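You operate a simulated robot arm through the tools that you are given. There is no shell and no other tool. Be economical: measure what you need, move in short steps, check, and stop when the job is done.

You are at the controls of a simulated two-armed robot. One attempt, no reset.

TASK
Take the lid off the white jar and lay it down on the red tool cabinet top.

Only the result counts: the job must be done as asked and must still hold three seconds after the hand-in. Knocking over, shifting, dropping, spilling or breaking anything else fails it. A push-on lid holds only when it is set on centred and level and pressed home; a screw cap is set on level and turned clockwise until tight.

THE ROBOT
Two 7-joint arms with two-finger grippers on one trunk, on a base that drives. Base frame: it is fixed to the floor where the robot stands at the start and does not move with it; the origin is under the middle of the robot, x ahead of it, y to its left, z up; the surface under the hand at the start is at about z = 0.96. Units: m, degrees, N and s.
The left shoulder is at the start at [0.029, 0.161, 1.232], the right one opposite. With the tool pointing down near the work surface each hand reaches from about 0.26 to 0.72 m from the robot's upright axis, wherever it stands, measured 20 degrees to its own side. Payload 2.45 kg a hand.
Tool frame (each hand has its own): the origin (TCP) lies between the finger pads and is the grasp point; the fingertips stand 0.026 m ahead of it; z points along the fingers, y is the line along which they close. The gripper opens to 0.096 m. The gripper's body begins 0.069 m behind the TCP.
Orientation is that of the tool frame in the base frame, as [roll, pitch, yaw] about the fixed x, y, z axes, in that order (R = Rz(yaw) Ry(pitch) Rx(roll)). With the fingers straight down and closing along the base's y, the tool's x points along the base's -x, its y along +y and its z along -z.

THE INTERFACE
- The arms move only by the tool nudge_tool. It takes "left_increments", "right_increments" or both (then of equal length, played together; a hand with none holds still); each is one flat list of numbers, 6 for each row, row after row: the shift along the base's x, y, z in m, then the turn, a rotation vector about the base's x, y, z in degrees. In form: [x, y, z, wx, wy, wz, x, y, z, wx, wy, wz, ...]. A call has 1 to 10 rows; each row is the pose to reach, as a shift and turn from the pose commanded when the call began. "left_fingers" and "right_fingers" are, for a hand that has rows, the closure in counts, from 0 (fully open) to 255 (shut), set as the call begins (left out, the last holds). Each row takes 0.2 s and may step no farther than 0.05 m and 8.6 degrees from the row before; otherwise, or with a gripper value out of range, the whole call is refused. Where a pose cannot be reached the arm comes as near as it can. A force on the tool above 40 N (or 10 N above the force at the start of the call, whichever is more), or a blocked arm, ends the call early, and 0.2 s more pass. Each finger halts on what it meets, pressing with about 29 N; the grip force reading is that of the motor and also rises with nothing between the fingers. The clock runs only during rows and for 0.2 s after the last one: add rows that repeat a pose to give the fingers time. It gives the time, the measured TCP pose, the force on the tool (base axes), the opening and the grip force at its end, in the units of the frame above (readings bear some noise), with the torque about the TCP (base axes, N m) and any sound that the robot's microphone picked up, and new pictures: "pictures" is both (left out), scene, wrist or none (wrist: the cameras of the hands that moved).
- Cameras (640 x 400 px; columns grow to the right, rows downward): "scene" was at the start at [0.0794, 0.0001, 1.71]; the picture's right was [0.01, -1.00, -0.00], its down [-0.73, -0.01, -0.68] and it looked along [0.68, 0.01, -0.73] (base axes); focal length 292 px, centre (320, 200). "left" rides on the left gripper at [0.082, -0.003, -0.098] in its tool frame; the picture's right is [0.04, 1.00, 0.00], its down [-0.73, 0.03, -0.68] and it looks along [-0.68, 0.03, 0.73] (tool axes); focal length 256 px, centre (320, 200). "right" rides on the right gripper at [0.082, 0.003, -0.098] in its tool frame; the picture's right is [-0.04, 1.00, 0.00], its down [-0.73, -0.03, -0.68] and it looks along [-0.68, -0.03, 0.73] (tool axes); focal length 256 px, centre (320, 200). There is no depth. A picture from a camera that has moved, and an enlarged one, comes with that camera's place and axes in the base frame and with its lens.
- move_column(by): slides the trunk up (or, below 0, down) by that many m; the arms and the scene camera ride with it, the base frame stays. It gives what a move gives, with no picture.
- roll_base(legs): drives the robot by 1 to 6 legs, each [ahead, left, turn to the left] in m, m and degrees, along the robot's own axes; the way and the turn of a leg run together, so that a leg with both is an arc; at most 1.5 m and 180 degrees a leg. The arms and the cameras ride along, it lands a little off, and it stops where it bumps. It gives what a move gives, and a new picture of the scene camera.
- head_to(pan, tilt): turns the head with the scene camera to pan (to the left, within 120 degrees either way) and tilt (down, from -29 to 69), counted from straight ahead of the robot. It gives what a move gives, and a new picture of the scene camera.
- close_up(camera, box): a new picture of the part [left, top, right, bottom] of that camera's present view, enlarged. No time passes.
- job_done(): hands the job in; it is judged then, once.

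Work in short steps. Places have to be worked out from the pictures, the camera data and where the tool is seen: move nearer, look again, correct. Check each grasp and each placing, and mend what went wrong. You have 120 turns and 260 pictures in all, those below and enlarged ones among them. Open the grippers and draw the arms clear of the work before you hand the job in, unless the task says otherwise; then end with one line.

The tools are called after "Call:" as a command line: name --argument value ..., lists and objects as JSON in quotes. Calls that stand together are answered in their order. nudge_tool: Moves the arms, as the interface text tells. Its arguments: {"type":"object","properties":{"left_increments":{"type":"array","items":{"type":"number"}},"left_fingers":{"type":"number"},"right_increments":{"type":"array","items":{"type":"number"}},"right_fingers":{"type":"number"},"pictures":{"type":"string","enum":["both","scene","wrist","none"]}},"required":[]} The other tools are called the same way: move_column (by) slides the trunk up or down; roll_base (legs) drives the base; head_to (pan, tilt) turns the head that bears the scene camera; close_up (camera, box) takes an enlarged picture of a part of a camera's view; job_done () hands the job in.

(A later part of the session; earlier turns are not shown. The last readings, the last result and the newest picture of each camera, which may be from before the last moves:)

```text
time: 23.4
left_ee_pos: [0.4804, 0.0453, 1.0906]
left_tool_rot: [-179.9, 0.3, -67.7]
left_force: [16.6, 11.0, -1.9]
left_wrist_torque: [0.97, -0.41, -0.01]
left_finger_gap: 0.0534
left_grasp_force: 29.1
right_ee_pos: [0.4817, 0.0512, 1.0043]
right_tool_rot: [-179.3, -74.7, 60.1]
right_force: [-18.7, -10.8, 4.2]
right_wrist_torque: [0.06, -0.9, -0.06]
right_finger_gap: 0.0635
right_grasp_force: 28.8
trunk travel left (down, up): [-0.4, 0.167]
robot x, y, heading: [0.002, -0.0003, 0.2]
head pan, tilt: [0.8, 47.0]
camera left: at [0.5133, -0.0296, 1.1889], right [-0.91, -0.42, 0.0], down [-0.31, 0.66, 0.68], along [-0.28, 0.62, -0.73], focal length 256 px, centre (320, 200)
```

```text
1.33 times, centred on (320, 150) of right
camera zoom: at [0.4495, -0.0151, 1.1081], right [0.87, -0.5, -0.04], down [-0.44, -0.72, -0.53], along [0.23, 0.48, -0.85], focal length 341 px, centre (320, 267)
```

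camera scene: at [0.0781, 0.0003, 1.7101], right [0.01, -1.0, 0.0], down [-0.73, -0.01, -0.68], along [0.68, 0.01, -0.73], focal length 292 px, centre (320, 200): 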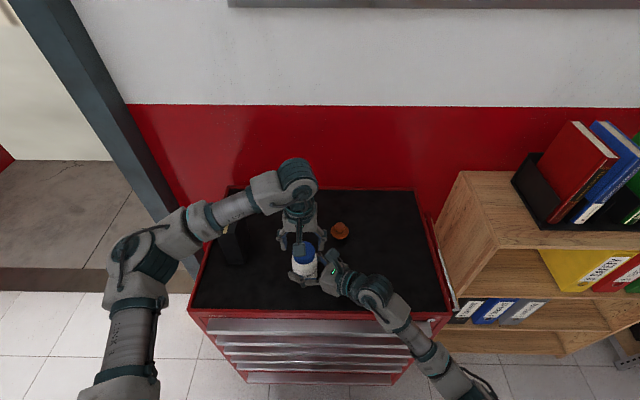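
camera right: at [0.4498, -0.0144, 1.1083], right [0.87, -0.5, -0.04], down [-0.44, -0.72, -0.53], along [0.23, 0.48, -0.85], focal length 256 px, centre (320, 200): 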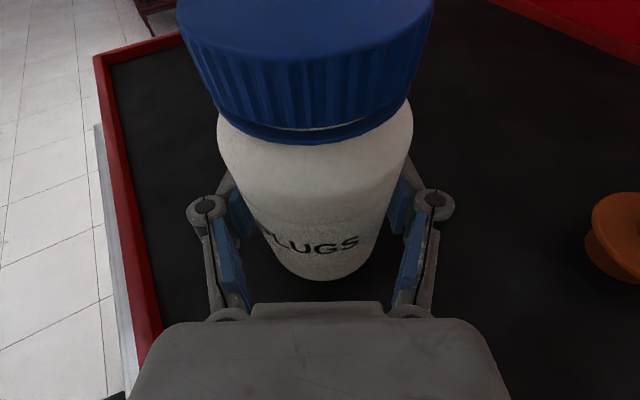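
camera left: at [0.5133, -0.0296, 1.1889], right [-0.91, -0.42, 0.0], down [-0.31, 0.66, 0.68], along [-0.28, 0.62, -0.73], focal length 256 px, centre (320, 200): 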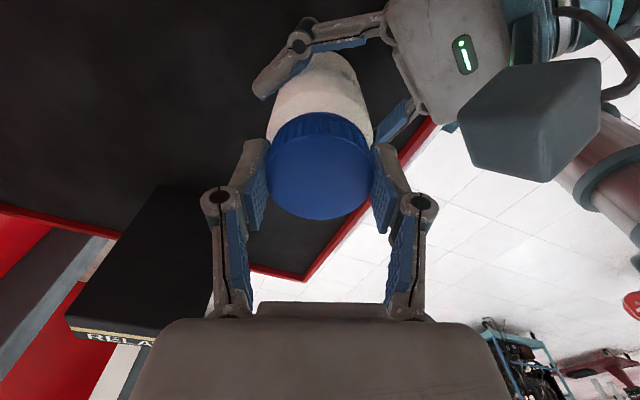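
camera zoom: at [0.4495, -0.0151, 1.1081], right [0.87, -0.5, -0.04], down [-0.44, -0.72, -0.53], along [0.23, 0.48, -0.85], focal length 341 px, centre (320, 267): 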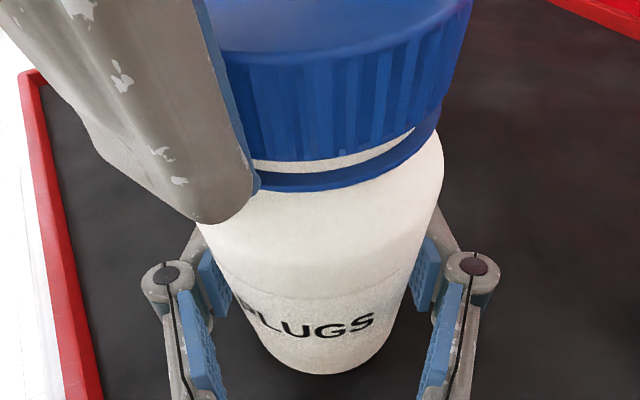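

Cap keeps rising; jar still steady. I relieve the load and continue 32° more while the wrist allows.

Call:
nudge_tool --left_increments '[0.0015, 0.001, 0.0002, 0, 0, 8, 0.0025, 0.002, 0.0004, 0, 0, 16, 0.0025, 0.002, 0.0006, 0, 0, 24, 0.0025, 0.002, 0.0008, 0, 0, 32, 0.0025, 0.002, 0.0008, 0, 0, 32]' --pictures "both"

Call:
close_up --camera "right" --box '[120, 0, 520, 300]'

```text
time: 24.6
left_ee_pos: [0.4828, 0.0471, 1.0919]
left_tool_rot: [180.0, 0.3, -36.1]
left_force: [-3.8, -0.4, -3.1]
left_wrist_torque: [0.06, 0.11, 0.03]
left_finger_gap: 0.0532
left_grasp_force: 29.0
right_ee_pos: [0.4836, 0.0496, 1.0035]
right_tool_rot: [-179.1, -74.8, 59.9]
right_force: [3.6, -1.1, 2.3]
right_wrist_torque: [0.0, 0.25, -0.04]
right_finger_gap: 0.0634
right_grasp_force: 29.0
trunk travel left (down, up): [-0.4, 0.167]
robot x, y, heading: [-0.0017, 0.0003, 0.2]
head pan, tilt: [0.8, 47.0]
camera scene: at [0.0788, 0.0005, 1.71], right [0.01, -1.0, 0.0], down [-0.73, -0.01, -0.68], along [0.68, 0.01, -0.73], focal length 292 px, centre (320, 200)
camera left: at [0.5496, -0.0005, 1.1895], right [-0.55, -0.83, 0.0], down [-0.61, 0.41, 0.68], along [-0.57, 0.38, -0.73], focal length 256 px, centre (320, 200)
```

scene: 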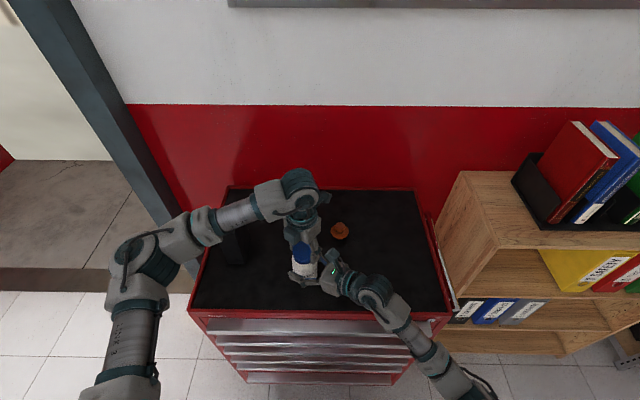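
left: 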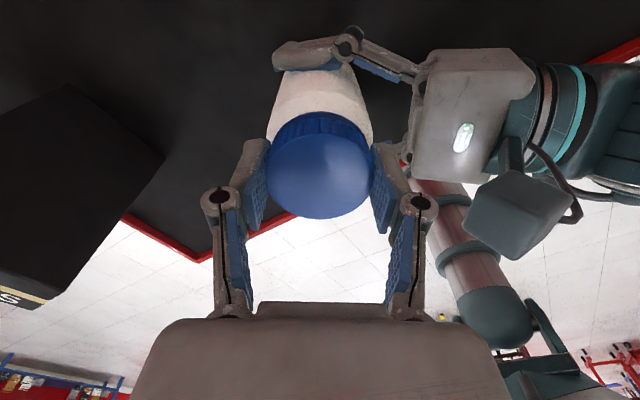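

```text
1.33 times, centred on (320, 150) of right
camera zoom: at [0.4504, -0.0154, 1.108], right [0.87, -0.5, -0.04], down [-0.44, -0.72, -0.53], along [0.23, 0.48, -0.85], focal length 341 px, centre (320, 267)
```

zoom: 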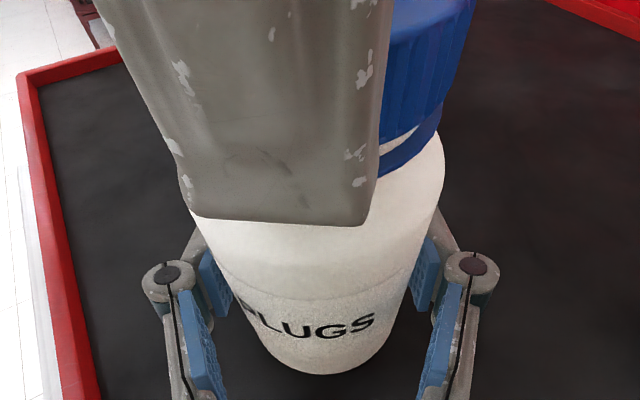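

144° turned with almost no side load. I continue 40° more.

Call:
nudge_tool --left_increments '[0, 0, 0.0002, 0, 0, 8, 0, 0, 0.0004, 0, 0, 16, 0, 0, 0.0006, 0, 0, 24, 0, 0, 0.0008, 0, 0, 32, 0, 0, 0.001, 0, 0, 40, 0, 0, 0.001, 0, 0, 40]' --pictures "wrist"

Call:
close_up --camera "right" --box '[120, 0, 520, 300]'

```text
time: 26.0
left_ee_pos: [0.4822, 0.0465, 1.0923]
left_tool_rot: [-179.9, 0.3, 4.1]
left_force: [-10.0, 0.8, -1.2]
left_wrist_torque: [0.03, 0.3, 0.0]
left_finger_gap: 0.0533
left_grasp_force: 28.8
right_ee_pos: [0.4826, 0.0507, 1.0033]
right_tool_rot: [-179.2, -74.9, 59.9]
right_force: [10.0, -1.5, -0.1]
right_wrist_torque: [0.1, 0.62, 0.04]
right_finger_gap: 0.063
right_grasp_force: 29.0
trunk travel left (down, up): [-0.4, 0.167]
robot x, y, heading: [-0.0019, 0.0019, 0.1]
head pan, tilt: [0.8, 47.0]
camera left: at [0.5633, 0.0547, 1.19], right [0.11, -0.99, 0.0], down [-0.73, -0.08, 0.68], along [-0.68, -0.08, -0.73], focal length 256 px, centre (320, 200)
```

left: 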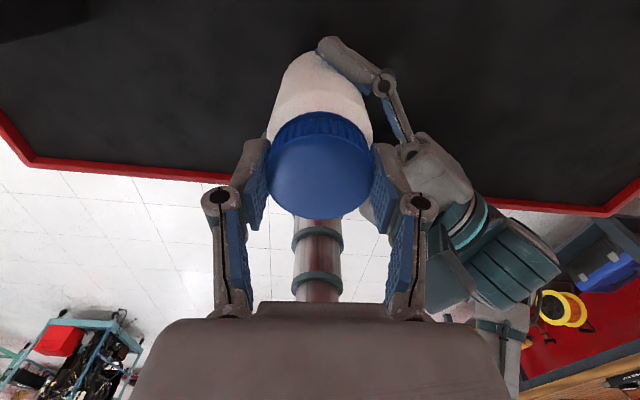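

```text
1.33 times, centred on (320, 150) of right
camera zoom: at [0.4501, -0.0153, 1.108], right [0.87, -0.5, -0.04], down [-0.44, -0.72, -0.53], along [0.23, 0.48, -0.85], focal length 341 px, centre (320, 267)
```

zoom: 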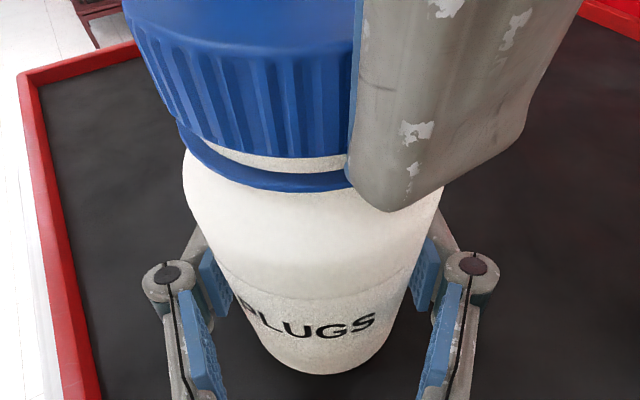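

184° turned; the gap under the cap is growing. I relieve -x and continue 40°.

Call:
nudge_tool --left_increments '[-0.001, 0, 0.0002, 0, 0, 8, -0.0025, 0, 0.0004, 0, 0, 16, -0.0025, 0, 0.0006, 0, 0, 24, -0.0025, 0, 0.0008, 0, 0, 32, -0.0025, 0, 0.001, 0, 0, 40, -0.0025, 0, 0.001, 0, 0, 40]' --pictures "scene"

Call:
close_up --camera "right" --box '[120, 0, 520, 300]'

```text
time: 27.4
left_ee_pos: [0.4787, 0.0475, 1.0943]
left_tool_rot: [-180.0, 0.3, 44.2]
left_force: [13.5, 9.4, -8.5]
left_wrist_torque: [0.61, -0.81, 0.0]
left_finger_gap: 0.0531
left_grasp_force: 29.0
right_ee_pos: [0.4817, 0.0506, 1.0065]
right_tool_rot: [-179.2, -74.9, 60.2]
right_force: [-13.7, -8.4, 6.2]
right_wrist_torque: [0.18, -0.31, -0.01]
right_finger_gap: 0.0631
right_grasp_force: 29.4
trunk travel left (down, up): [-0.4, 0.167]
robot x, y, heading: [0.0028, 0.0028, 0.3]
head pan, tilt: [0.8, 47.0]
camera scene: at [0.0788, 0.0006, 1.71], right [0.01, -1.0, 0.0], down [-0.73, -0.01, -0.68], along [0.68, 0.01, -0.73], focal length 292 px, centre (320, 200)
```

scene: 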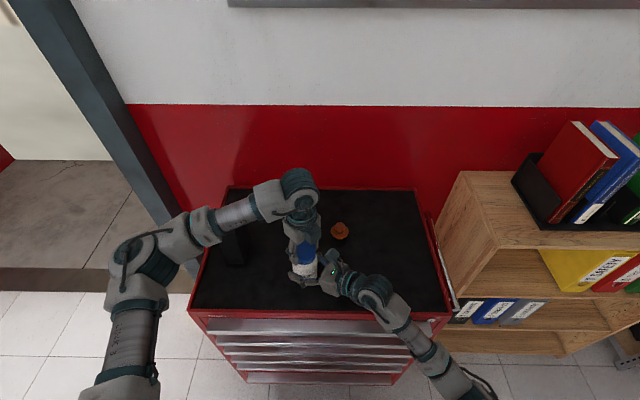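

```text
1.33 times, centred on (320, 150) of right
camera zoom: at [0.4498, -0.015, 1.1084], right [0.87, -0.5, -0.04], down [-0.44, -0.72, -0.53], along [0.23, 0.48, -0.85], focal length 341 px, centre (320, 267)
```

zoom: 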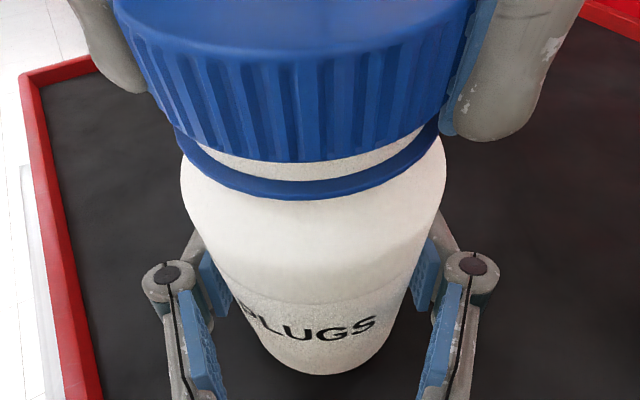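

Still on the threads (a downward pull of 8 N). I continue 32° without extra rise.

Call:
nudge_tool --left_increments '[0.001, 0.001, 0, 0, 0, 8, 0.002, 0.0015, 0, 0, 0, 16, 0.002, 0.0015, 0, 0, 0, 24, 0.002, 0.0015, 0, 0, 0, 32, 0.002, 0.0015, 0, 0, 0, 32]' --pictures "none"

Call:
close_up --camera "right" --box '[120, 0, 520, 300]'

```text
time: 28.6
left_ee_pos: [0.4806, 0.0477, 1.0938]
left_tool_rot: [-179.7, 0.2, 75.9]
left_force: [-11.5, -12.2, -6.4]
left_wrist_torque: [-0.63, 0.33, 0.0]
left_finger_gap: 0.053
left_grasp_force: 28.6
right_ee_pos: [0.4824, 0.0516, 1.005]
right_tool_rot: [-179.2, -74.8, 60.0]
right_force: [12.3, 12.0, 3.5]
right_wrist_torque: [-0.45, 0.74, 0.02]
right_finger_gap: 0.0631
right_grasp_force: 28.8
trunk travel left (down, up): [-0.4, 0.167]
robot x, y, heading: [0.0007, 0.0024, -0.3]
head pan, tilt: [0.8, 47.0]
```

```text
1.33 times, centred on (320, 150) of right
camera zoom: at [0.4501, -0.015, 1.108], right [0.87, -0.5, -0.04], down [-0.44, -0.72, -0.53], along [0.23, 0.48, -0.85], focal length 341 px, centre (320, 267)
```

zoom: 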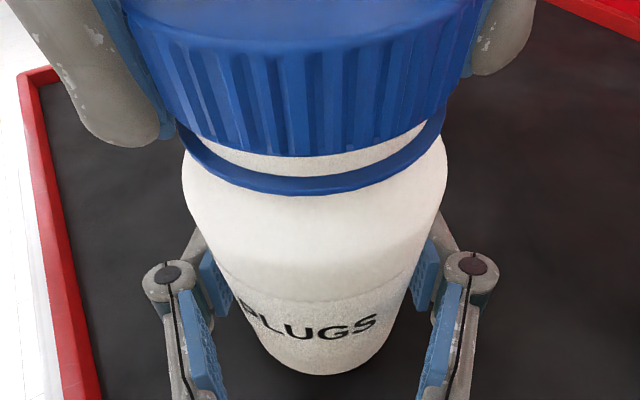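

256° turned. I continue 32° more with a small relief.

Call:
nudge_tool --left_increments '[-0.001, -0.0015, 0.0002, 0, 0, 8, -0.0015, -0.0015, 0.0004, 0, 0, 16, -0.0015, -0.0015, 0.0006, 0, 0, 24, -0.0015, -0.0015, 0.0008, 0, 0, 32, -0.0015, -0.0015, 0.0008, 0, 0, 32]' --pictures "none"

Call:
close_up --camera "right" --box '[120, 0, 520, 300]'

```text
time: 29.6
left_ee_pos: [0.486, 0.0506, 1.0947]
left_tool_rot: [-179.6, 0.7, 103.5]
left_force: [-2.9, -0.2, 0.2]
left_wrist_torque: [-0.01, 0.04, -0.03]
left_finger_gap: 0.053
left_grasp_force: 29.0
left hand out of reach, approached as far as the arm can: row 4
right_ee_pos: [0.4823, 0.0484, 1.0039]
right_tool_rot: [-179.6, -74.8, 59.9]
right_force: [2.0, 1.9, -0.1]
right_wrist_torque: [-0.05, 0.13, 0.01]
right_finger_gap: 0.0635
right_grasp_force: 28.7
trunk travel left (down, up): [-0.4, 0.167]
robot x, y, heading: [-0.0018, -0.0008, -0.3]
head pan, tilt: [0.8, 47.0]
stopped in row 4 (left hand): the force on the tool passed its limit at 49 N (the readings are from after the stop); the commanded pose is now the measured one
```

```text
1.33 times, centred on (320, 150) of right
camera zoom: at [0.4499, -0.0165, 1.1083], right [0.86, -0.5, -0.04], down [-0.44, -0.72, -0.53], along [0.24, 0.48, -0.85], focal length 341 px, centre (320, 267)
```

zoom: 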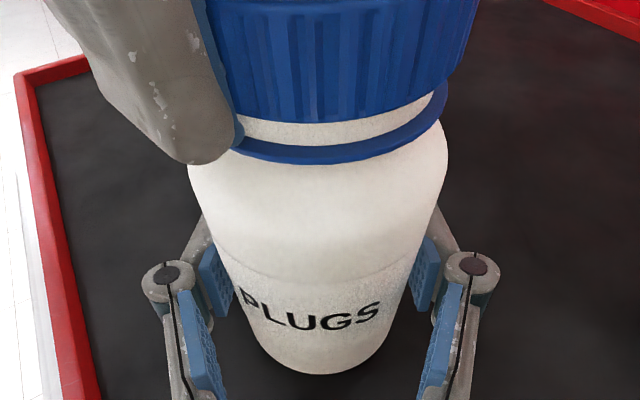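

The wrist limit is reached at ~283°; forces are small now. I try a gentle lift to see if the cap is free.

Call:
nudge_tool --left_increments '[0, 0, 0.001, 0, 0, 0, 0, 0, 0.002, 0, 0, 0, 0, 0, 0.003, 0, 0, 0, 0, 0, 0.003, 0, 0, 0]' --pictures "none"

Call:
close_up --camera "right" --box '[120, 0, 520, 300]'

```text
time: 30.6
left_ee_pos: [0.4862, 0.0512, 1.0973]
left_tool_rot: [-179.7, 0.7, 103.2]
left_force: [-11.4, -2.7, -6.6]
left_wrist_torque: [-0.01, 0.09, 0.0]
left_finger_gap: 0.0534
left_grasp_force: 29.2
right_ee_pos: [0.483, 0.0477, 1.0057]
right_tool_rot: [-179.6, -75.0, 60.0]
right_force: [10.9, 3.3, 4.5]
right_wrist_torque: [-0.22, 0.97, 0.02]
right_finger_gap: 0.0636
right_grasp_force: 29.2
trunk travel left (down, up): [-0.4, 0.167]
robot x, y, heading: [0.0012, -0.0, -0.0]
head pan, tilt: [0.8, 47.0]
```

```text
1.33 times, centred on (320, 150) of right
camera zoom: at [0.4497, -0.0166, 1.1091], right [0.86, -0.5, -0.04], down [-0.44, -0.72, -0.53], along [0.24, 0.48, -0.85], focal length 341 px, centre (320, 267)
```

zoom: 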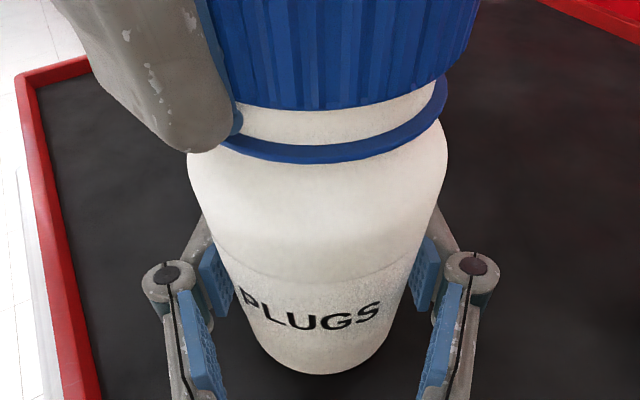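

The cap rose with the fingers and seems free, with only side friction left. I relieve -x and lift further.

Call:
nudge_tool --left_increments '[-0.0025, -0.0005, 0.001, 0, 0, 0, -0.0025, -0.0005, 0.003, 0, 0, 0, -0.0025, -0.0005, 0.005, 0, 0, 0, -0.0025, -0.0005, 0.006, 0, 0, 0]' --pictures "none"

Call:
close_up --camera "right" --box '[120, 0, 520, 300]'

```text
time: 31.6
left_ee_pos: [0.4878, 0.0525, 1.104]
left_tool_rot: [-179.6, 0.6, 103.4]
left_force: [-16.0, -1.5, -8.1]
left_wrist_torque: [-0.01, 0.09, -0.03]
left_finger_gap: 0.0533
left_grasp_force: 29.6
left hand out of reach, approached as far as the arm can: row 1, 2, 3, 4
right_ee_pos: [0.4827, 0.0477, 1.0048]
right_tool_rot: [-179.6, -74.7, 60.1]
right_force: [15.5, 1.4, 7.0]
right_wrist_torque: [-0.15, 1.42, -0.02]
right_finger_gap: 0.0635
right_grasp_force: 29.2
trunk travel left (down, up): [-0.4, 0.167]
robot x, y, heading: [-0.002, -0.0011, 0.0]
head pan, tilt: [0.8, 47.0]
```

```text
1.33 times, centred on (320, 150) of right
camera zoom: at [0.4498, -0.0167, 1.1088], right [0.86, -0.5, -0.04], down [-0.45, -0.72, -0.53], along [0.24, 0.48, -0.85], focal length 341 px, centre (320, 267)
```

zoom: 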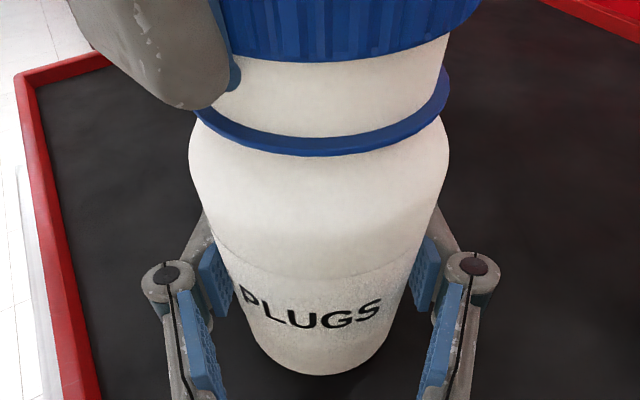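

The cap is off the threads and sliding up the neck. I unwind 16° from the joint limit, relieve the load, and lift clear.

Call:
nudge_tool --left_increments '[-0.001, 0, 0.001, 0, 0, -8, -0.003, -0.001, 0.002, 0, 0, -16, -0.003, -0.001, 0.006, 0, 0, -16, -0.003, -0.001, 0.012, 0, 0, -16, -0.003, -0.001, 0.018, 0, 0, -16, -0.003, -0.001, 0.024, 0, 0, -16, -0.003, -0.001, 0.03, 0, 0, -16]' --pictures "both"

Call:
close_up --camera "right" --box '[120, 0, 520, 300]'

```text
time: 33.2
left_ee_pos: [0.4856, 0.052, 1.1336]
left_tool_rot: [-179.8, 0.7, 87.7]
left_force: [0.1, 0.7, 0.4]
left_wrist_torque: [-0.01, 0.02, -0.02]
left_finger_gap: 0.0533
left_grasp_force: 29.0
right_ee_pos: [0.4824, 0.0492, 1.0045]
right_tool_rot: [-179.6, -74.8, 60.1]
right_force: [-0.2, 0.1, -0.6]
right_wrist_torque: [0.0, 0.03, -0.02]
right_finger_gap: 0.0632
right_grasp_force: 29.2
trunk travel left (down, up): [-0.4, 0.167]
robot x, y, heading: [-0.0007, -0.0021, 0.2]
head pan, tilt: [0.8, 47.0]
camera scene: at [0.0788, 0.0005, 1.71], right [0.01, -1.0, 0.0], down [-0.73, -0.01, -0.68], along [0.68, 0.01, -0.73], focal length 292 px, centre (320, 200)
camera left: at [0.4854, 0.1325, 1.2294], right [1.0, 0.0, -0.01], down [0.0, -0.73, 0.69], along [-0.01, -0.69, -0.73], focal length 256 px, centre (320, 200)
```

scene: 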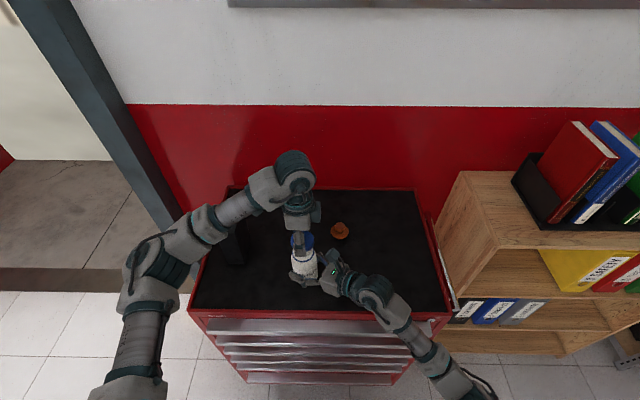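
left: 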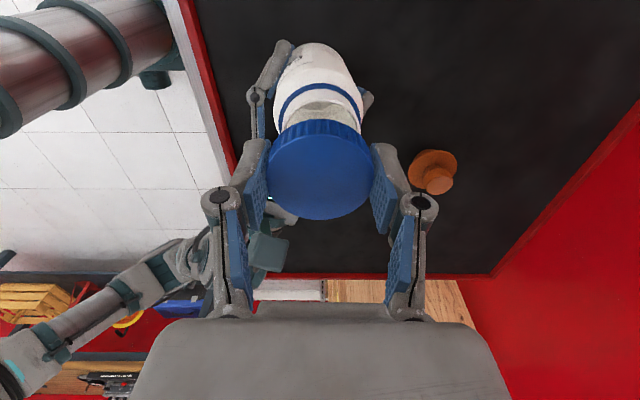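

```text
1.33 times, centred on (320, 150) of right
camera zoom: at [0.4494, -0.0165, 1.1086], right [0.86, -0.5, -0.04], down [-0.44, -0.72, -0.53], along [0.24, 0.48, -0.85], focal length 341 px, centre (320, 267)
```

zoom: 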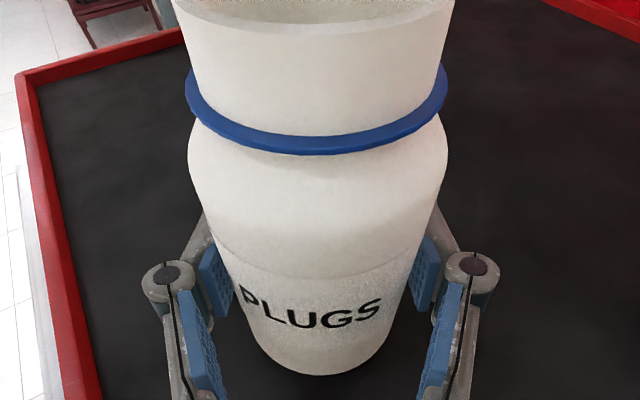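

The lid is off and the jar stands steady. I carry the lid up and over to a free spot at about [0.63, 0.08].

Call:
nudge_tool --left_increments '[0, 0, 0.03, 0, 0, 0, 0.03, 0.006, 0.03, 0, 0, 0, 0.06, 0.012, 0.03, 0, 0, 0, 0.09, 0.018, 0.03, 0, 0, 0, 0.12, 0.024, 0.03, 0, 0, 0, 0.144, 0.028, 0.03, 0, 0, 0, 0.144, 0.028, 0.03, 0, 0, 0]' --pictures "both"

Call:
close_up --camera "scene" --box '[200, 170, 360, 300]'

```text
time: 34.8
left_ee_pos: [0.629, 0.0788, 1.1652]
left_tool_rot: [-179.7, 0.7, 87.5]
left_force: [-0.1, -0.1, -0.2]
left_wrist_torque: [-0.02, -0.01, -0.03]
left_finger_gap: 0.0534
left_grasp_force: 29.1
right_ee_pos: [0.4808, 0.0488, 1.0049]
right_tool_rot: [-179.6, -74.9, 60.1]
right_force: [-0.4, -0.5, -1.5]
right_wrist_torque: [-0.01, -0.01, -0.01]
right_finger_gap: 0.0632
right_grasp_force: 29.0
trunk travel left (down, up): [-0.4, 0.167]
robot x, y, heading: [0.0048, 0.0011, 0.1]
head pan, tilt: [0.8, 47.0]
camera scene: at [0.0793, -0.0002, 1.71], right [0.01, -1.0, 0.0], down [-0.73, -0.01, -0.68], along [0.68, 0.01, -0.73], focal length 292 px, centre (320, 200)
camera left: at [0.629, 0.1599, 1.261], right [1.0, 0.0, -0.01], down [0.0, -0.73, 0.69], along [-0.01, -0.69, -0.73], focal length 256 px, centre (320, 200)
```

scene: 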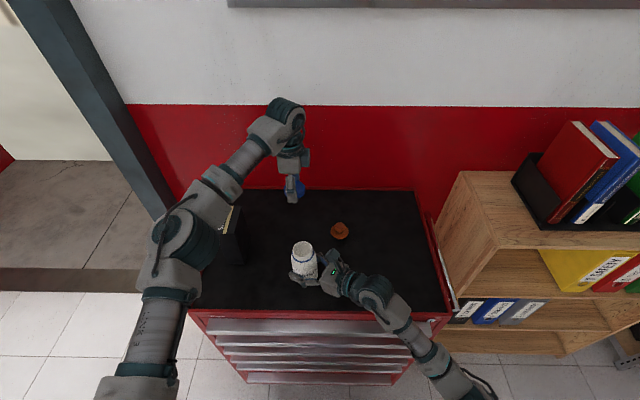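
left: 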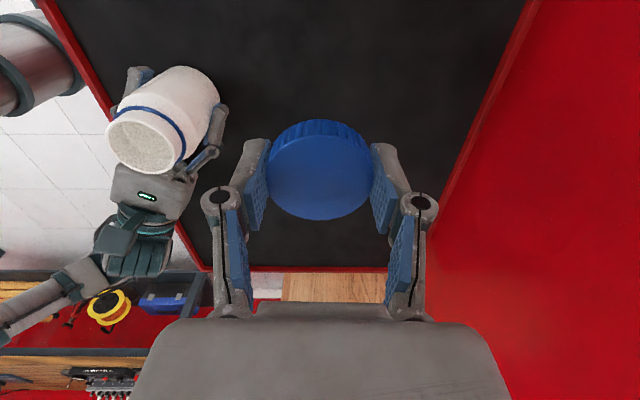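

```text
3.08 times, centred on (280, 235) of scene
camera zoom: at [0.0793, -0.0002, 1.71], right [0.01, -1.0, 0.0], down [-0.73, -0.01, -0.68], along [0.68, 0.01, -0.73], focal length 899 px, centre (443, 92)
```

zoom: 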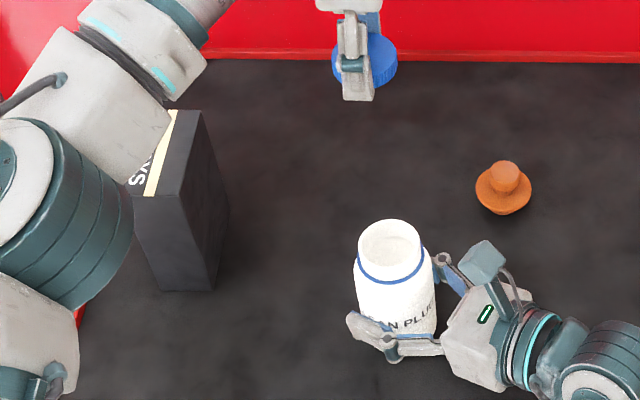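

To keep the forearm away from the RELAYS box, I shift the spot to about [0.64, 0.045] and lower part way, watching the arm.

Call:
nudge_tool --left_increments '[0.006, -0.017, 0, 0, 0, 0, 0.011, -0.034, 0, 0, 0, 0, 0.011, -0.034, -0.03, 0, 0, 0, 0.011, -0.034, -0.06, 0, 0, 0, 0.011, -0.034, -0.09, 0, 0, 0, 0.011, -0.034, -0.09, 0, 0, 0]' --pictures "both"

Call:
close_up --camera "scene" --box '[200, 170, 360, 300]'

```text
time: 36.2
left_ee_pos: [0.6409, 0.0454, 1.0723]
left_tool_rot: [-179.7, 0.7, 87.5]
left_force: [0.1, -0.2, -0.5]
left_wrist_torque: [0.0, 0.03, 0.01]
left_finger_gap: 0.0532
left_grasp_force: 29.0
right_ee_pos: [0.4817, 0.0487, 1.0056]
right_tool_rot: [-179.5, -74.8, 60.2]
right_force: [0.0, 0.9, -1.5]
right_wrist_torque: [-0.04, -0.01, 0.0]
right_finger_gap: 0.0629
right_grasp_force: 29.1
trunk travel left (down, up): [-0.4, 0.167]
robot x, y, heading: [0.0014, -0.0014, 0.1]
head pan, tilt: [0.8, 47.0]
camera scene: at [0.0795, 0.0002, 1.71], right [0.01, -1.0, 0.0], down [-0.73, -0.01, -0.68], along [0.68, 0.01, -0.73], focal length 292 px, centre (320, 200)
camera left: at [0.6405, 0.1271, 1.1682], right [1.0, 0.0, -0.01], down [0.0, -0.73, 0.69], along [-0.01, -0.69, -0.73], focal length 256 px, centre (320, 200)
```

scene: 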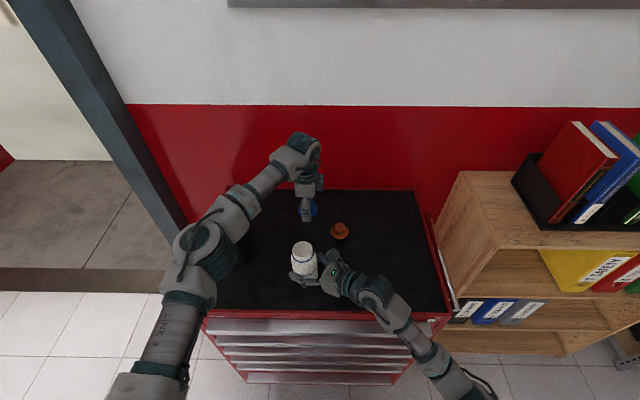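
left: 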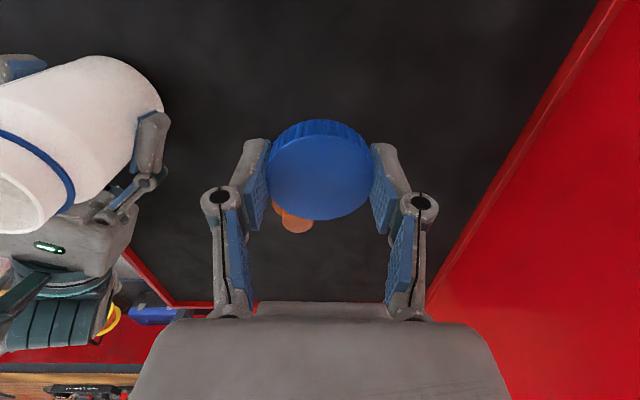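

```text
3.08 times, centred on (280, 235) of scene
camera zoom: at [0.0795, 0.0002, 1.71], right [0.01, -1.0, 0.0], down [-0.73, -0.01, -0.68], along [0.68, 0.01, -0.73], focal length 899 px, centre (443, 92)
```

zoom: 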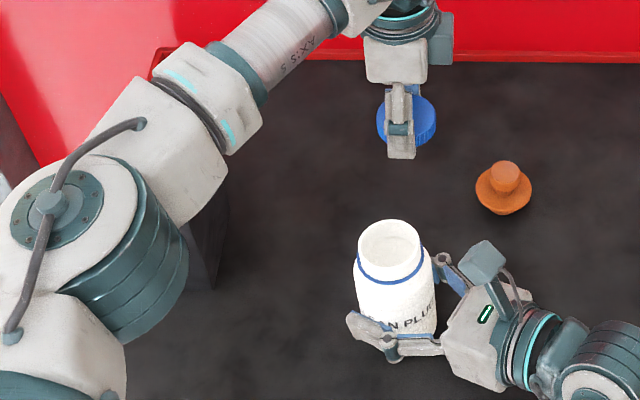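

The forearm line (y < 0.17) stays clear of the box (y ≥ 0.2). I lower to just above the mat.

Call:
nudge_tool --left_increments '[0, 0, -0.025, 0, 0, 0, 0, 0, -0.05, 0, 0, 0, 0, 0, -0.075, 0, 0, 0, 0, 0, -0.075, 0, 0, 0]' --pictures "both"

Call:
close_up --camera "scene" --box '[180, 170, 360, 300]'

```text
time: 37.2
left_ee_pos: [0.6419, 0.046, 0.9953]
left_tool_rot: [-179.6, 0.7, 87.6]
left_force: [-0.3, 0.1, -0.6]
left_wrist_torque: [-0.01, -0.04, 0.02]
left_finger_gap: 0.0529
left_grasp_force: 29.2
right_ee_pos: [0.4814, 0.0485, 1.0051]
right_tool_rot: [-179.6, -74.8, 60.1]
right_force: [0.7, 0.0, -1.2]
right_wrist_torque: [0.0, 0.01, 0.0]
right_finger_gap: 0.0629
right_grasp_force: 28.8
trunk travel left (down, up): [-0.4, 0.167]
robot x, y, heading: [0.0006, -0.0024, 0.3]
head pan, tilt: [0.8, 47.0]
camera scene: at [0.0796, -0.0001, 1.71], right [0.01, -1.0, 0.0], down [-0.73, -0.01, -0.68], along [0.68, 0.01, -0.73], focal length 292 px, centre (320, 200)
camera left: at [0.6413, 0.1262, 1.0924], right [1.0, 0.0, -0.01], down [0.0, -0.73, 0.69], along [-0.01, -0.69, -0.73], focal length 256 px, centre (320, 200)
```

scene: 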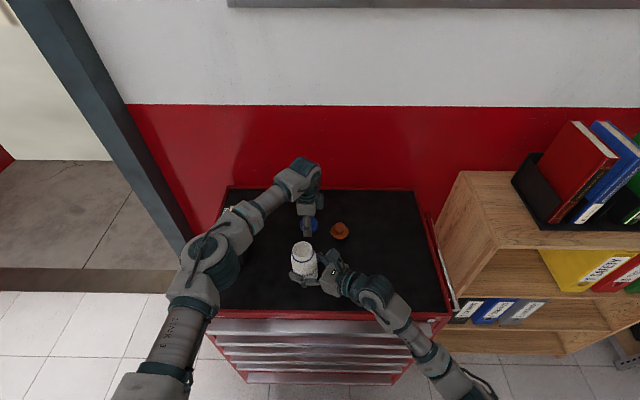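
left: 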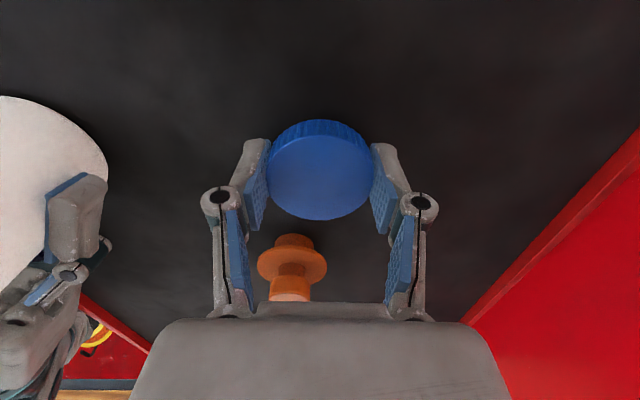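

```text
3.08 times, centred on (270, 235) of scene
camera zoom: at [0.0796, -0.0001, 1.71], right [0.01, -1.0, 0.0], down [-0.73, -0.01, -0.68], along [0.68, 0.01, -0.73], focal length 899 px, centre (474, 92)
```

zoom: 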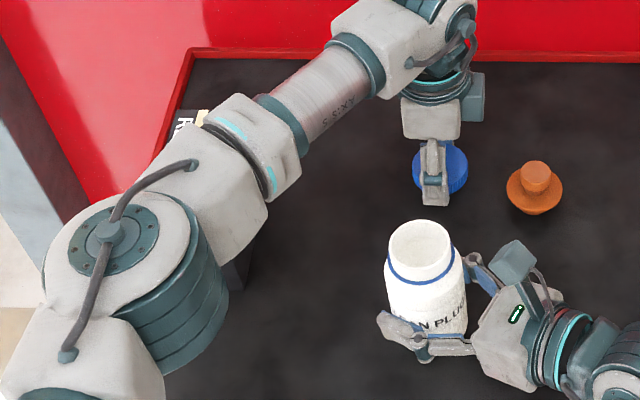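

No contact yet, and the box is undisturbed. I lower in small steps until the lid touches.

Call:
nudge_tool --left_increments '[0, 0, -0.002, 0, 0, 0, 0, 0, -0.004, 0, 0, 0, 0, 0, -0.006, 0, 0, 0, 0, 0, -0.008, 0, 0, 0, 0, 0, -0.0095, 0, 0, 0]' --pictures "none"

```text
time: 38.4
left_ee_pos: [0.6408, 0.044, 0.9894]
left_tool_rot: [-179.7, 0.7, 87.7]
left_force: [-0.2, -1.0, -0.3]
left_wrist_torque: [0.02, -0.01, 0.01]
left_finger_gap: 0.0533
left_grasp_force: 29.3
right_ee_pos: [0.4833, 0.049, 1.0063]
right_tool_rot: [-179.6, -74.8, 60.0]
right_force: [0.2, -1.2, -1.5]
right_wrist_torque: [-0.02, 0.01, 0.01]
right_finger_gap: 0.0628
right_grasp_force: 29.2
trunk travel left (down, up): [-0.4, 0.167]
robot x, y, heading: [-0.0035, -0.0013, 0.3]
head pan, tilt: [0.8, 47.0]
```

Call:
nudge_tool --left_increments '[0, 0, -0.0015, 0, 0, 0, 0, 0, -0.003, 0, 0, 0, 0, 0, -0.0045, 0, 0, 0, 0, 0, -0.0045, 0, 0, 0]' --pictures "wrist"

Call:
close_up --camera "scene" --box '[280, 190, 360, 260]'

```text
time: 39.4
left_ee_pos: [0.6402, 0.0447, 0.9843]
left_tool_rot: [-179.8, 0.7, 87.7]
left_force: [-0.2, -0.9, 2.6]
left_wrist_torque: [0.03, -0.08, -0.02]
left_finger_gap: 0.0529
left_grasp_force: 28.9
right_ee_pos: [0.4832, 0.0478, 1.0057]
right_tool_rot: [-179.7, -74.8, 59.9]
right_force: [0.3, -0.4, -1.0]
right_wrist_torque: [-0.02, -0.01, 0.01]
right_finger_gap: 0.063
right_grasp_force: 29.4
trunk travel left (down, up): [-0.4, 0.167]
robot x, y, heading: [0.0022, 0.0001, -0.0]
head pan, tilt: [0.8, 47.0]
camera left: at [0.6407, 0.1255, 1.0807], right [1.0, 0.0, -0.01], down [0.0, -0.73, 0.69], along [-0.01, -0.69, -0.73], focal length 256 px, centre (320, 200)
```

left: 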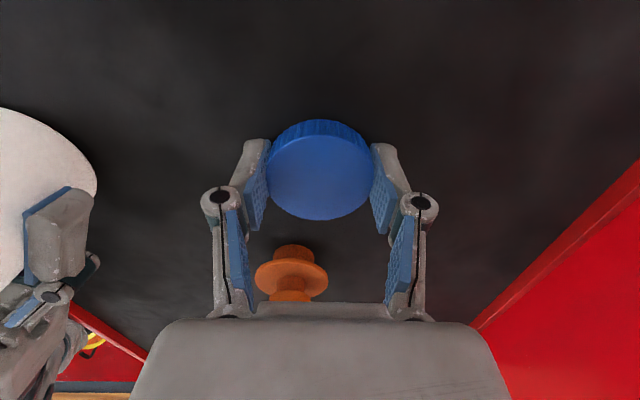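

```text
5.71 times, centred on (320, 225) of scene
camera zoom: at [0.0793, -0.0004, 1.7101], right [0.01, -1.0, 0.0], down [-0.73, -0.01, -0.68], along [0.68, 0.01, -0.73], focal length 1669 px, centre (320, 57)
```

zoom: 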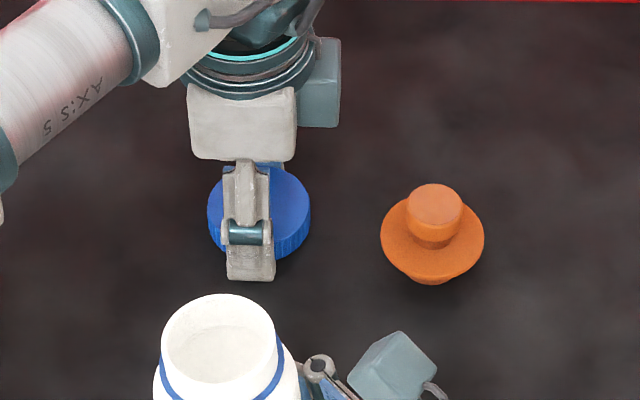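

Light contact (+2.6 N). I press 1 mm more, then open the left hand part way.

Call:
nudge_tool --left_increments '[0, 0, -0.001, 0, 0, 0, 0, 0, -0.001, 0, 0, 0]' --pictures "none"

Call:
nudge_tool --left_increments '[0, 0, 0, 0, 0, 0, 0, 0, 0, 0, 0, 0, 0, 0, 0, 0, 0, 0]' --left_fingers 50 --pictures "wrist"

```text
time: 40.0
left_ee_pos: [0.6399, 0.0439, 0.9835]
left_tool_rot: [-179.8, 0.6, 87.6]
left_force: [3.3, -1.1, 9.4]
left_wrist_torque: [0.07, -0.4, -0.1]
left_finger_gap: 0.0532
left_grasp_force: 28.8
right_ee_pos: [0.4812, 0.0485, 1.0056]
right_tool_rot: [-179.6, -74.8, 60.1]
right_force: [0.4, -0.3, -1.7]
right_wrist_torque: [0.0, -0.02, 0.01]
right_finger_gap: 0.0628
right_grasp_force: 28.5
trunk travel left (down, up): [-0.4, 0.167]
robot x, y, heading: [0.0008, 0.0023, -0.0]
head pan, tilt: [0.8, 47.0]
```

```text
time: 40.8
left_ee_pos: [0.6405, 0.0453, 0.9816]
left_tool_rot: [-179.8, 0.7, 87.6]
left_force: [-0.1, 0.6, -0.2]
left_wrist_torque: [0.02, -0.02, 0.04]
left_finger_gap: 0.0773
left_grasp_force: 0.0
right_ee_pos: [0.4831, 0.0483, 1.0052]
right_tool_rot: [-179.4, -74.9, 60.0]
right_force: [-0.4, 0.1, -2.3]
right_wrist_torque: [-0.02, 0.02, 0.0]
right_finger_gap: 0.0628
right_grasp_force: 29.3
trunk travel left (down, up): [-0.4, 0.167]
robot x, y, heading: [0.0008, 0.0006, 0.3]
head pan, tilt: [0.8, 47.0]
camera left: at [0.6409, 0.1259, 1.0791], right [1.0, 0.0, -0.01], down [0.0, -0.73, 0.69], along [-0.01, -0.69, -0.73], focal length 256 px, centre (320, 200)
```

left: 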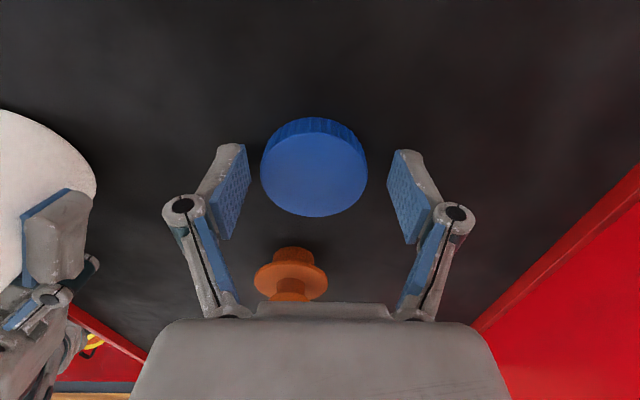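

Lid released and flat. I raise the left hand straight up, clear of everything.

Call:
nudge_tool --left_increments '[0, 0, 0.02, 0, 0, 0, 0, 0, 0.06, 0, 0, 0, 0, 0, 0.1, 0, 0, 0, 0, 0, 0.14, 0, 0, 0, 0, 0, 0.18, 0, 0, 0, 0, 0, 0.22, 0, 0, 0, 0, 0, 0.25, 0, 0, 0]' --pictures "both"

Call:
close_up --camera "right" --box '[120, 0, 520, 300]'

```text
time: 42.4
left_ee_pos: [0.6311, 0.0464, 1.2296]
left_tool_rot: [-179.8, 0.8, 87.4]
left_force: [0.2, -0.2, -0.9]
left_wrist_torque: [-0.03, 0.02, -0.02]
left_finger_gap: 0.0774
left_grasp_force: 0.0
left hand out of reach, approached as far as the arm can: row 6, 7
right_ee_pos: [0.4821, 0.0478, 1.004]
right_tool_rot: [-179.5, -75.0, 60.0]
right_force: [0.5, -0.4, -1.7]
right_wrist_torque: [-0.01, 0.01, -0.01]
right_finger_gap: 0.0625
right_grasp_force: 29.3
trunk travel left (down, up): [-0.4, 0.167]
robot x, y, heading: [0.0002, -0.0069, 0.1]
head pan, tilt: [0.8, 47.0]
camera scene: at [0.0785, -0.0028, 1.7101], right [0.01, -1.0, 0.0], down [-0.73, -0.01, -0.68], along [0.68, 0.01, -0.73], focal length 292 px, centre (320, 200)
camera left: at [0.6315, 0.1267, 1.326], right [1.0, 0.0, -0.01], down [0.0, -0.73, 0.69], along [-0.01, -0.69, -0.73], focal length 256 px, centre (320, 200)
```

scene: 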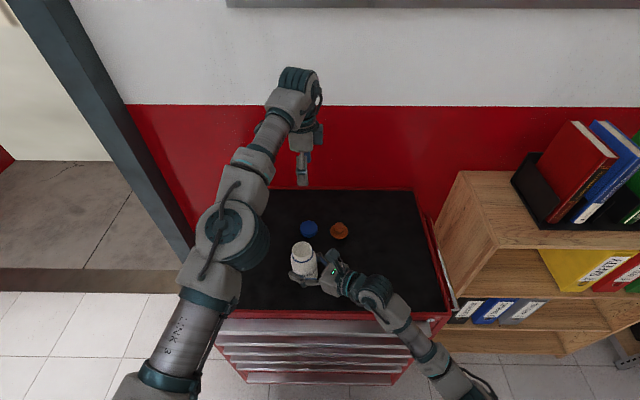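
left: 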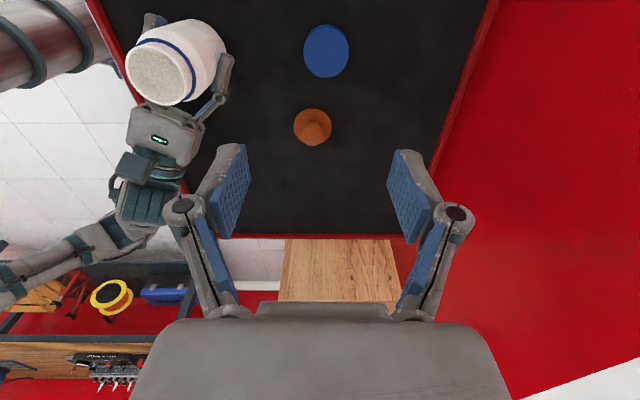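

```text
1.33 times, centred on (320, 150) of right
camera zoom: at [0.449, -0.0179, 1.1088], right [0.86, -0.5, -0.04], down [-0.44, -0.72, -0.53], along [0.24, 0.48, -0.85], focal length 341 px, centre (320, 267)
```

zoom: 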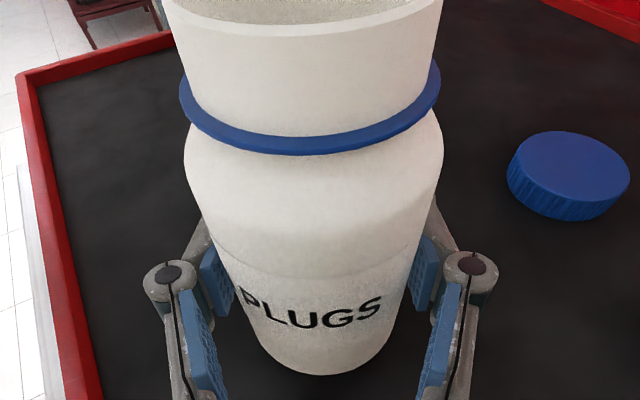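

The lid lies flat. The right hand's -1.7 N suggests the jar may hang slightly off the mat, so I lower it gently until it bears on the mat.

Call:
nudge_tool --right_increments '[0, 0, -0.001, 0, 0, 0, 0, 0, -0.001, 0, 0, 0]' --pictures "none"

Call:
close_up --camera "scene" --box '[270, 220, 350, 300]'

Call:
close_up --camera "left" --box '[100, 0, 260, 120]'

```text
time: 43.0
left_ee_pos: [0.6312, 0.0478, 1.2288]
left_tool_rot: [-179.7, 0.7, 87.6]
left_force: [-0.2, 0.3, -0.3]
left_wrist_torque: [0.03, 0.02, -0.02]
left_finger_gap: 0.0771
left_grasp_force: 0.1
right_ee_pos: [0.4833, 0.0497, 1.0059]
right_tool_rot: [-179.6, -74.9, 60.0]
right_force: [-0.4, -0.3, 0.2]
right_wrist_torque: [0.05, -0.02, 0.04]
right_finger_gap: 0.0627
right_grasp_force: 29.3
trunk travel left (down, up): [-0.4, 0.167]
robot x, y, heading: [0.002, 0.0012, 0.3]
head pan, tilt: [0.8, 47.0]
```

```text
5.00 times, centred on (310, 260) of scene
camera zoom: at [0.0791, -0.0004, 1.7101], right [0.01, -1.0, 0.0], down [-0.73, -0.01, -0.68], along [0.68, 0.01, -0.73], focal length 1460 px, centre (370, -100)
```

zoom: 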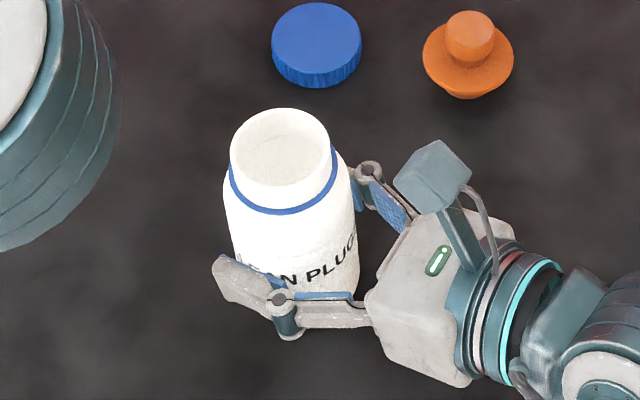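

```text
3.33 times, centred on (180, 60) of left
camera zoom: at [0.6317, 0.1278, 1.3256], right [1.0, 0.0, -0.01], down [0.0, -0.73, 0.69], along [-0.01, -0.69, -0.73], focal length 853 px, centre (787, 667)
```

zoom: 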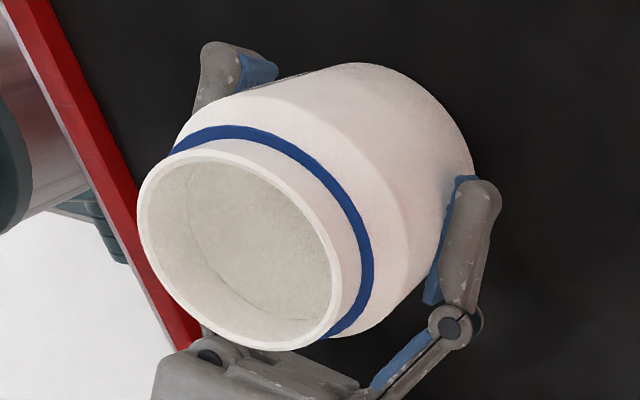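

Load shifted to ~0, so the jar is beginning to bear. I lower another 1 mm.

Call:
nudge_tool --right_increments '[0, 0, -0.0005, 0, 0, 0, 0, 0, -0.001, 0, 0, 0, 0, 0, -0.001, 0, 0, 0]' --pictures "none"

```text
time: 43.8
left_ee_pos: [0.631, 0.0461, 1.2284]
left_tool_rot: [-179.8, 0.7, 87.6]
left_force: [-0.1, 0.3, -0.4]
left_wrist_torque: [-0.04, -0.03, -0.01]
left_finger_gap: 0.0774
left_grasp_force: 0.1
right_ee_pos: [0.4812, 0.0475, 1.0051]
right_tool_rot: [-179.7, -74.8, 60.2]
right_force: [1.1, 1.3, 4.3]
right_wrist_torque: [0.18, -0.16, -0.05]
right_finger_gap: 0.0625
right_grasp_force: 29.1
trunk travel left (down, up): [-0.4, 0.167]
robot x, y, heading: [0.0025, 0.0011, -0.0]
head pan, tilt: [0.8, 47.0]
```

The jar now bears on the mat. I open the right fingers slightly first so it settles between them.

Call:
nudge_tool --right_increments '[0, 0, 0, 0, 0, 0, 0, 0, 0, 0, 0, 0]' --right_fingers 76 --pictures "wrist"

Call:
nudge_tool --right_increments '[0, 0, 0, 0, 0, 0, 0, 0, 0, 0, 0, 0, 0, 0, 0, 0, 0, 0]' --right_fingers 0 --pictures "wrist"

```text
time: 44.4
left_ee_pos: [0.6308, 0.047, 1.2279]
left_tool_rot: [-179.7, 0.7, 87.6]
left_force: [0.2, 0.0, 0.4]
left_wrist_torque: [0.01, 0.01, -0.01]
left_finger_gap: 0.0772
left_grasp_force: 0.0
right_ee_pos: [0.4814, 0.0483, 1.0045]
right_tool_rot: [-179.5, -74.8, 60.0]
right_force: [-0.3, 0.0, 0.4]
right_wrist_torque: [0.01, 0.01, 0.04]
right_finger_gap: 0.0676
right_grasp_force: 0.1
trunk travel left (down, up): [-0.4, 0.167]
robot x, y, heading: [-0.0039, 0.0025, 0.1]
head pan, tilt: [0.8, 47.0]
camera right: at [0.4492, -0.0173, 1.1072], right [0.86, -0.5, -0.04], down [-0.44, -0.72, -0.53], along [0.24, 0.48, -0.85], focal length 256 px, centre (320, 200)
```

right: 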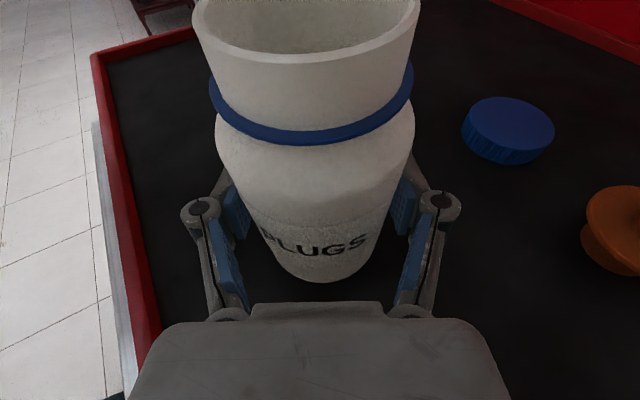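

```text
time: 45.2
left_ee_pos: [0.6312, 0.0457, 1.2302]
left_tool_rot: [-179.6, 0.6, 87.6]
left_force: [-0.5, 0.8, -0.3]
left_wrist_torque: [-0.02, 0.03, 0.02]
left_finger_gap: 0.0772
left_grasp_force: 0.0
right_ee_pos: [0.4818, 0.0467, 1.0036]
right_tool_rot: [-179.6, -75.0, 60.1]
right_force: [1.8, -0.5, 0.9]
right_wrist_torque: [0.01, -0.01, -0.02]
right_finger_gap: 0.0961
right_grasp_force: 0.0
trunk travel left (down, up): [-0.4, 0.167]
robot x, y, heading: [-0.0023, 0.0001, -0.1]
head pan, tilt: [0.8, 47.0]
camera right: at [0.4493, -0.0173, 1.1073], right [0.86, -0.5, -0.04], down [-0.44, -0.72, -0.53], along [0.24, 0.48, -0.85], focal length 256 px, centre (320, 200)
```

right: 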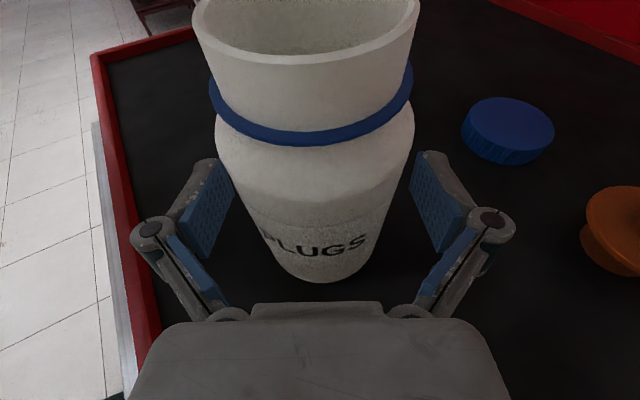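

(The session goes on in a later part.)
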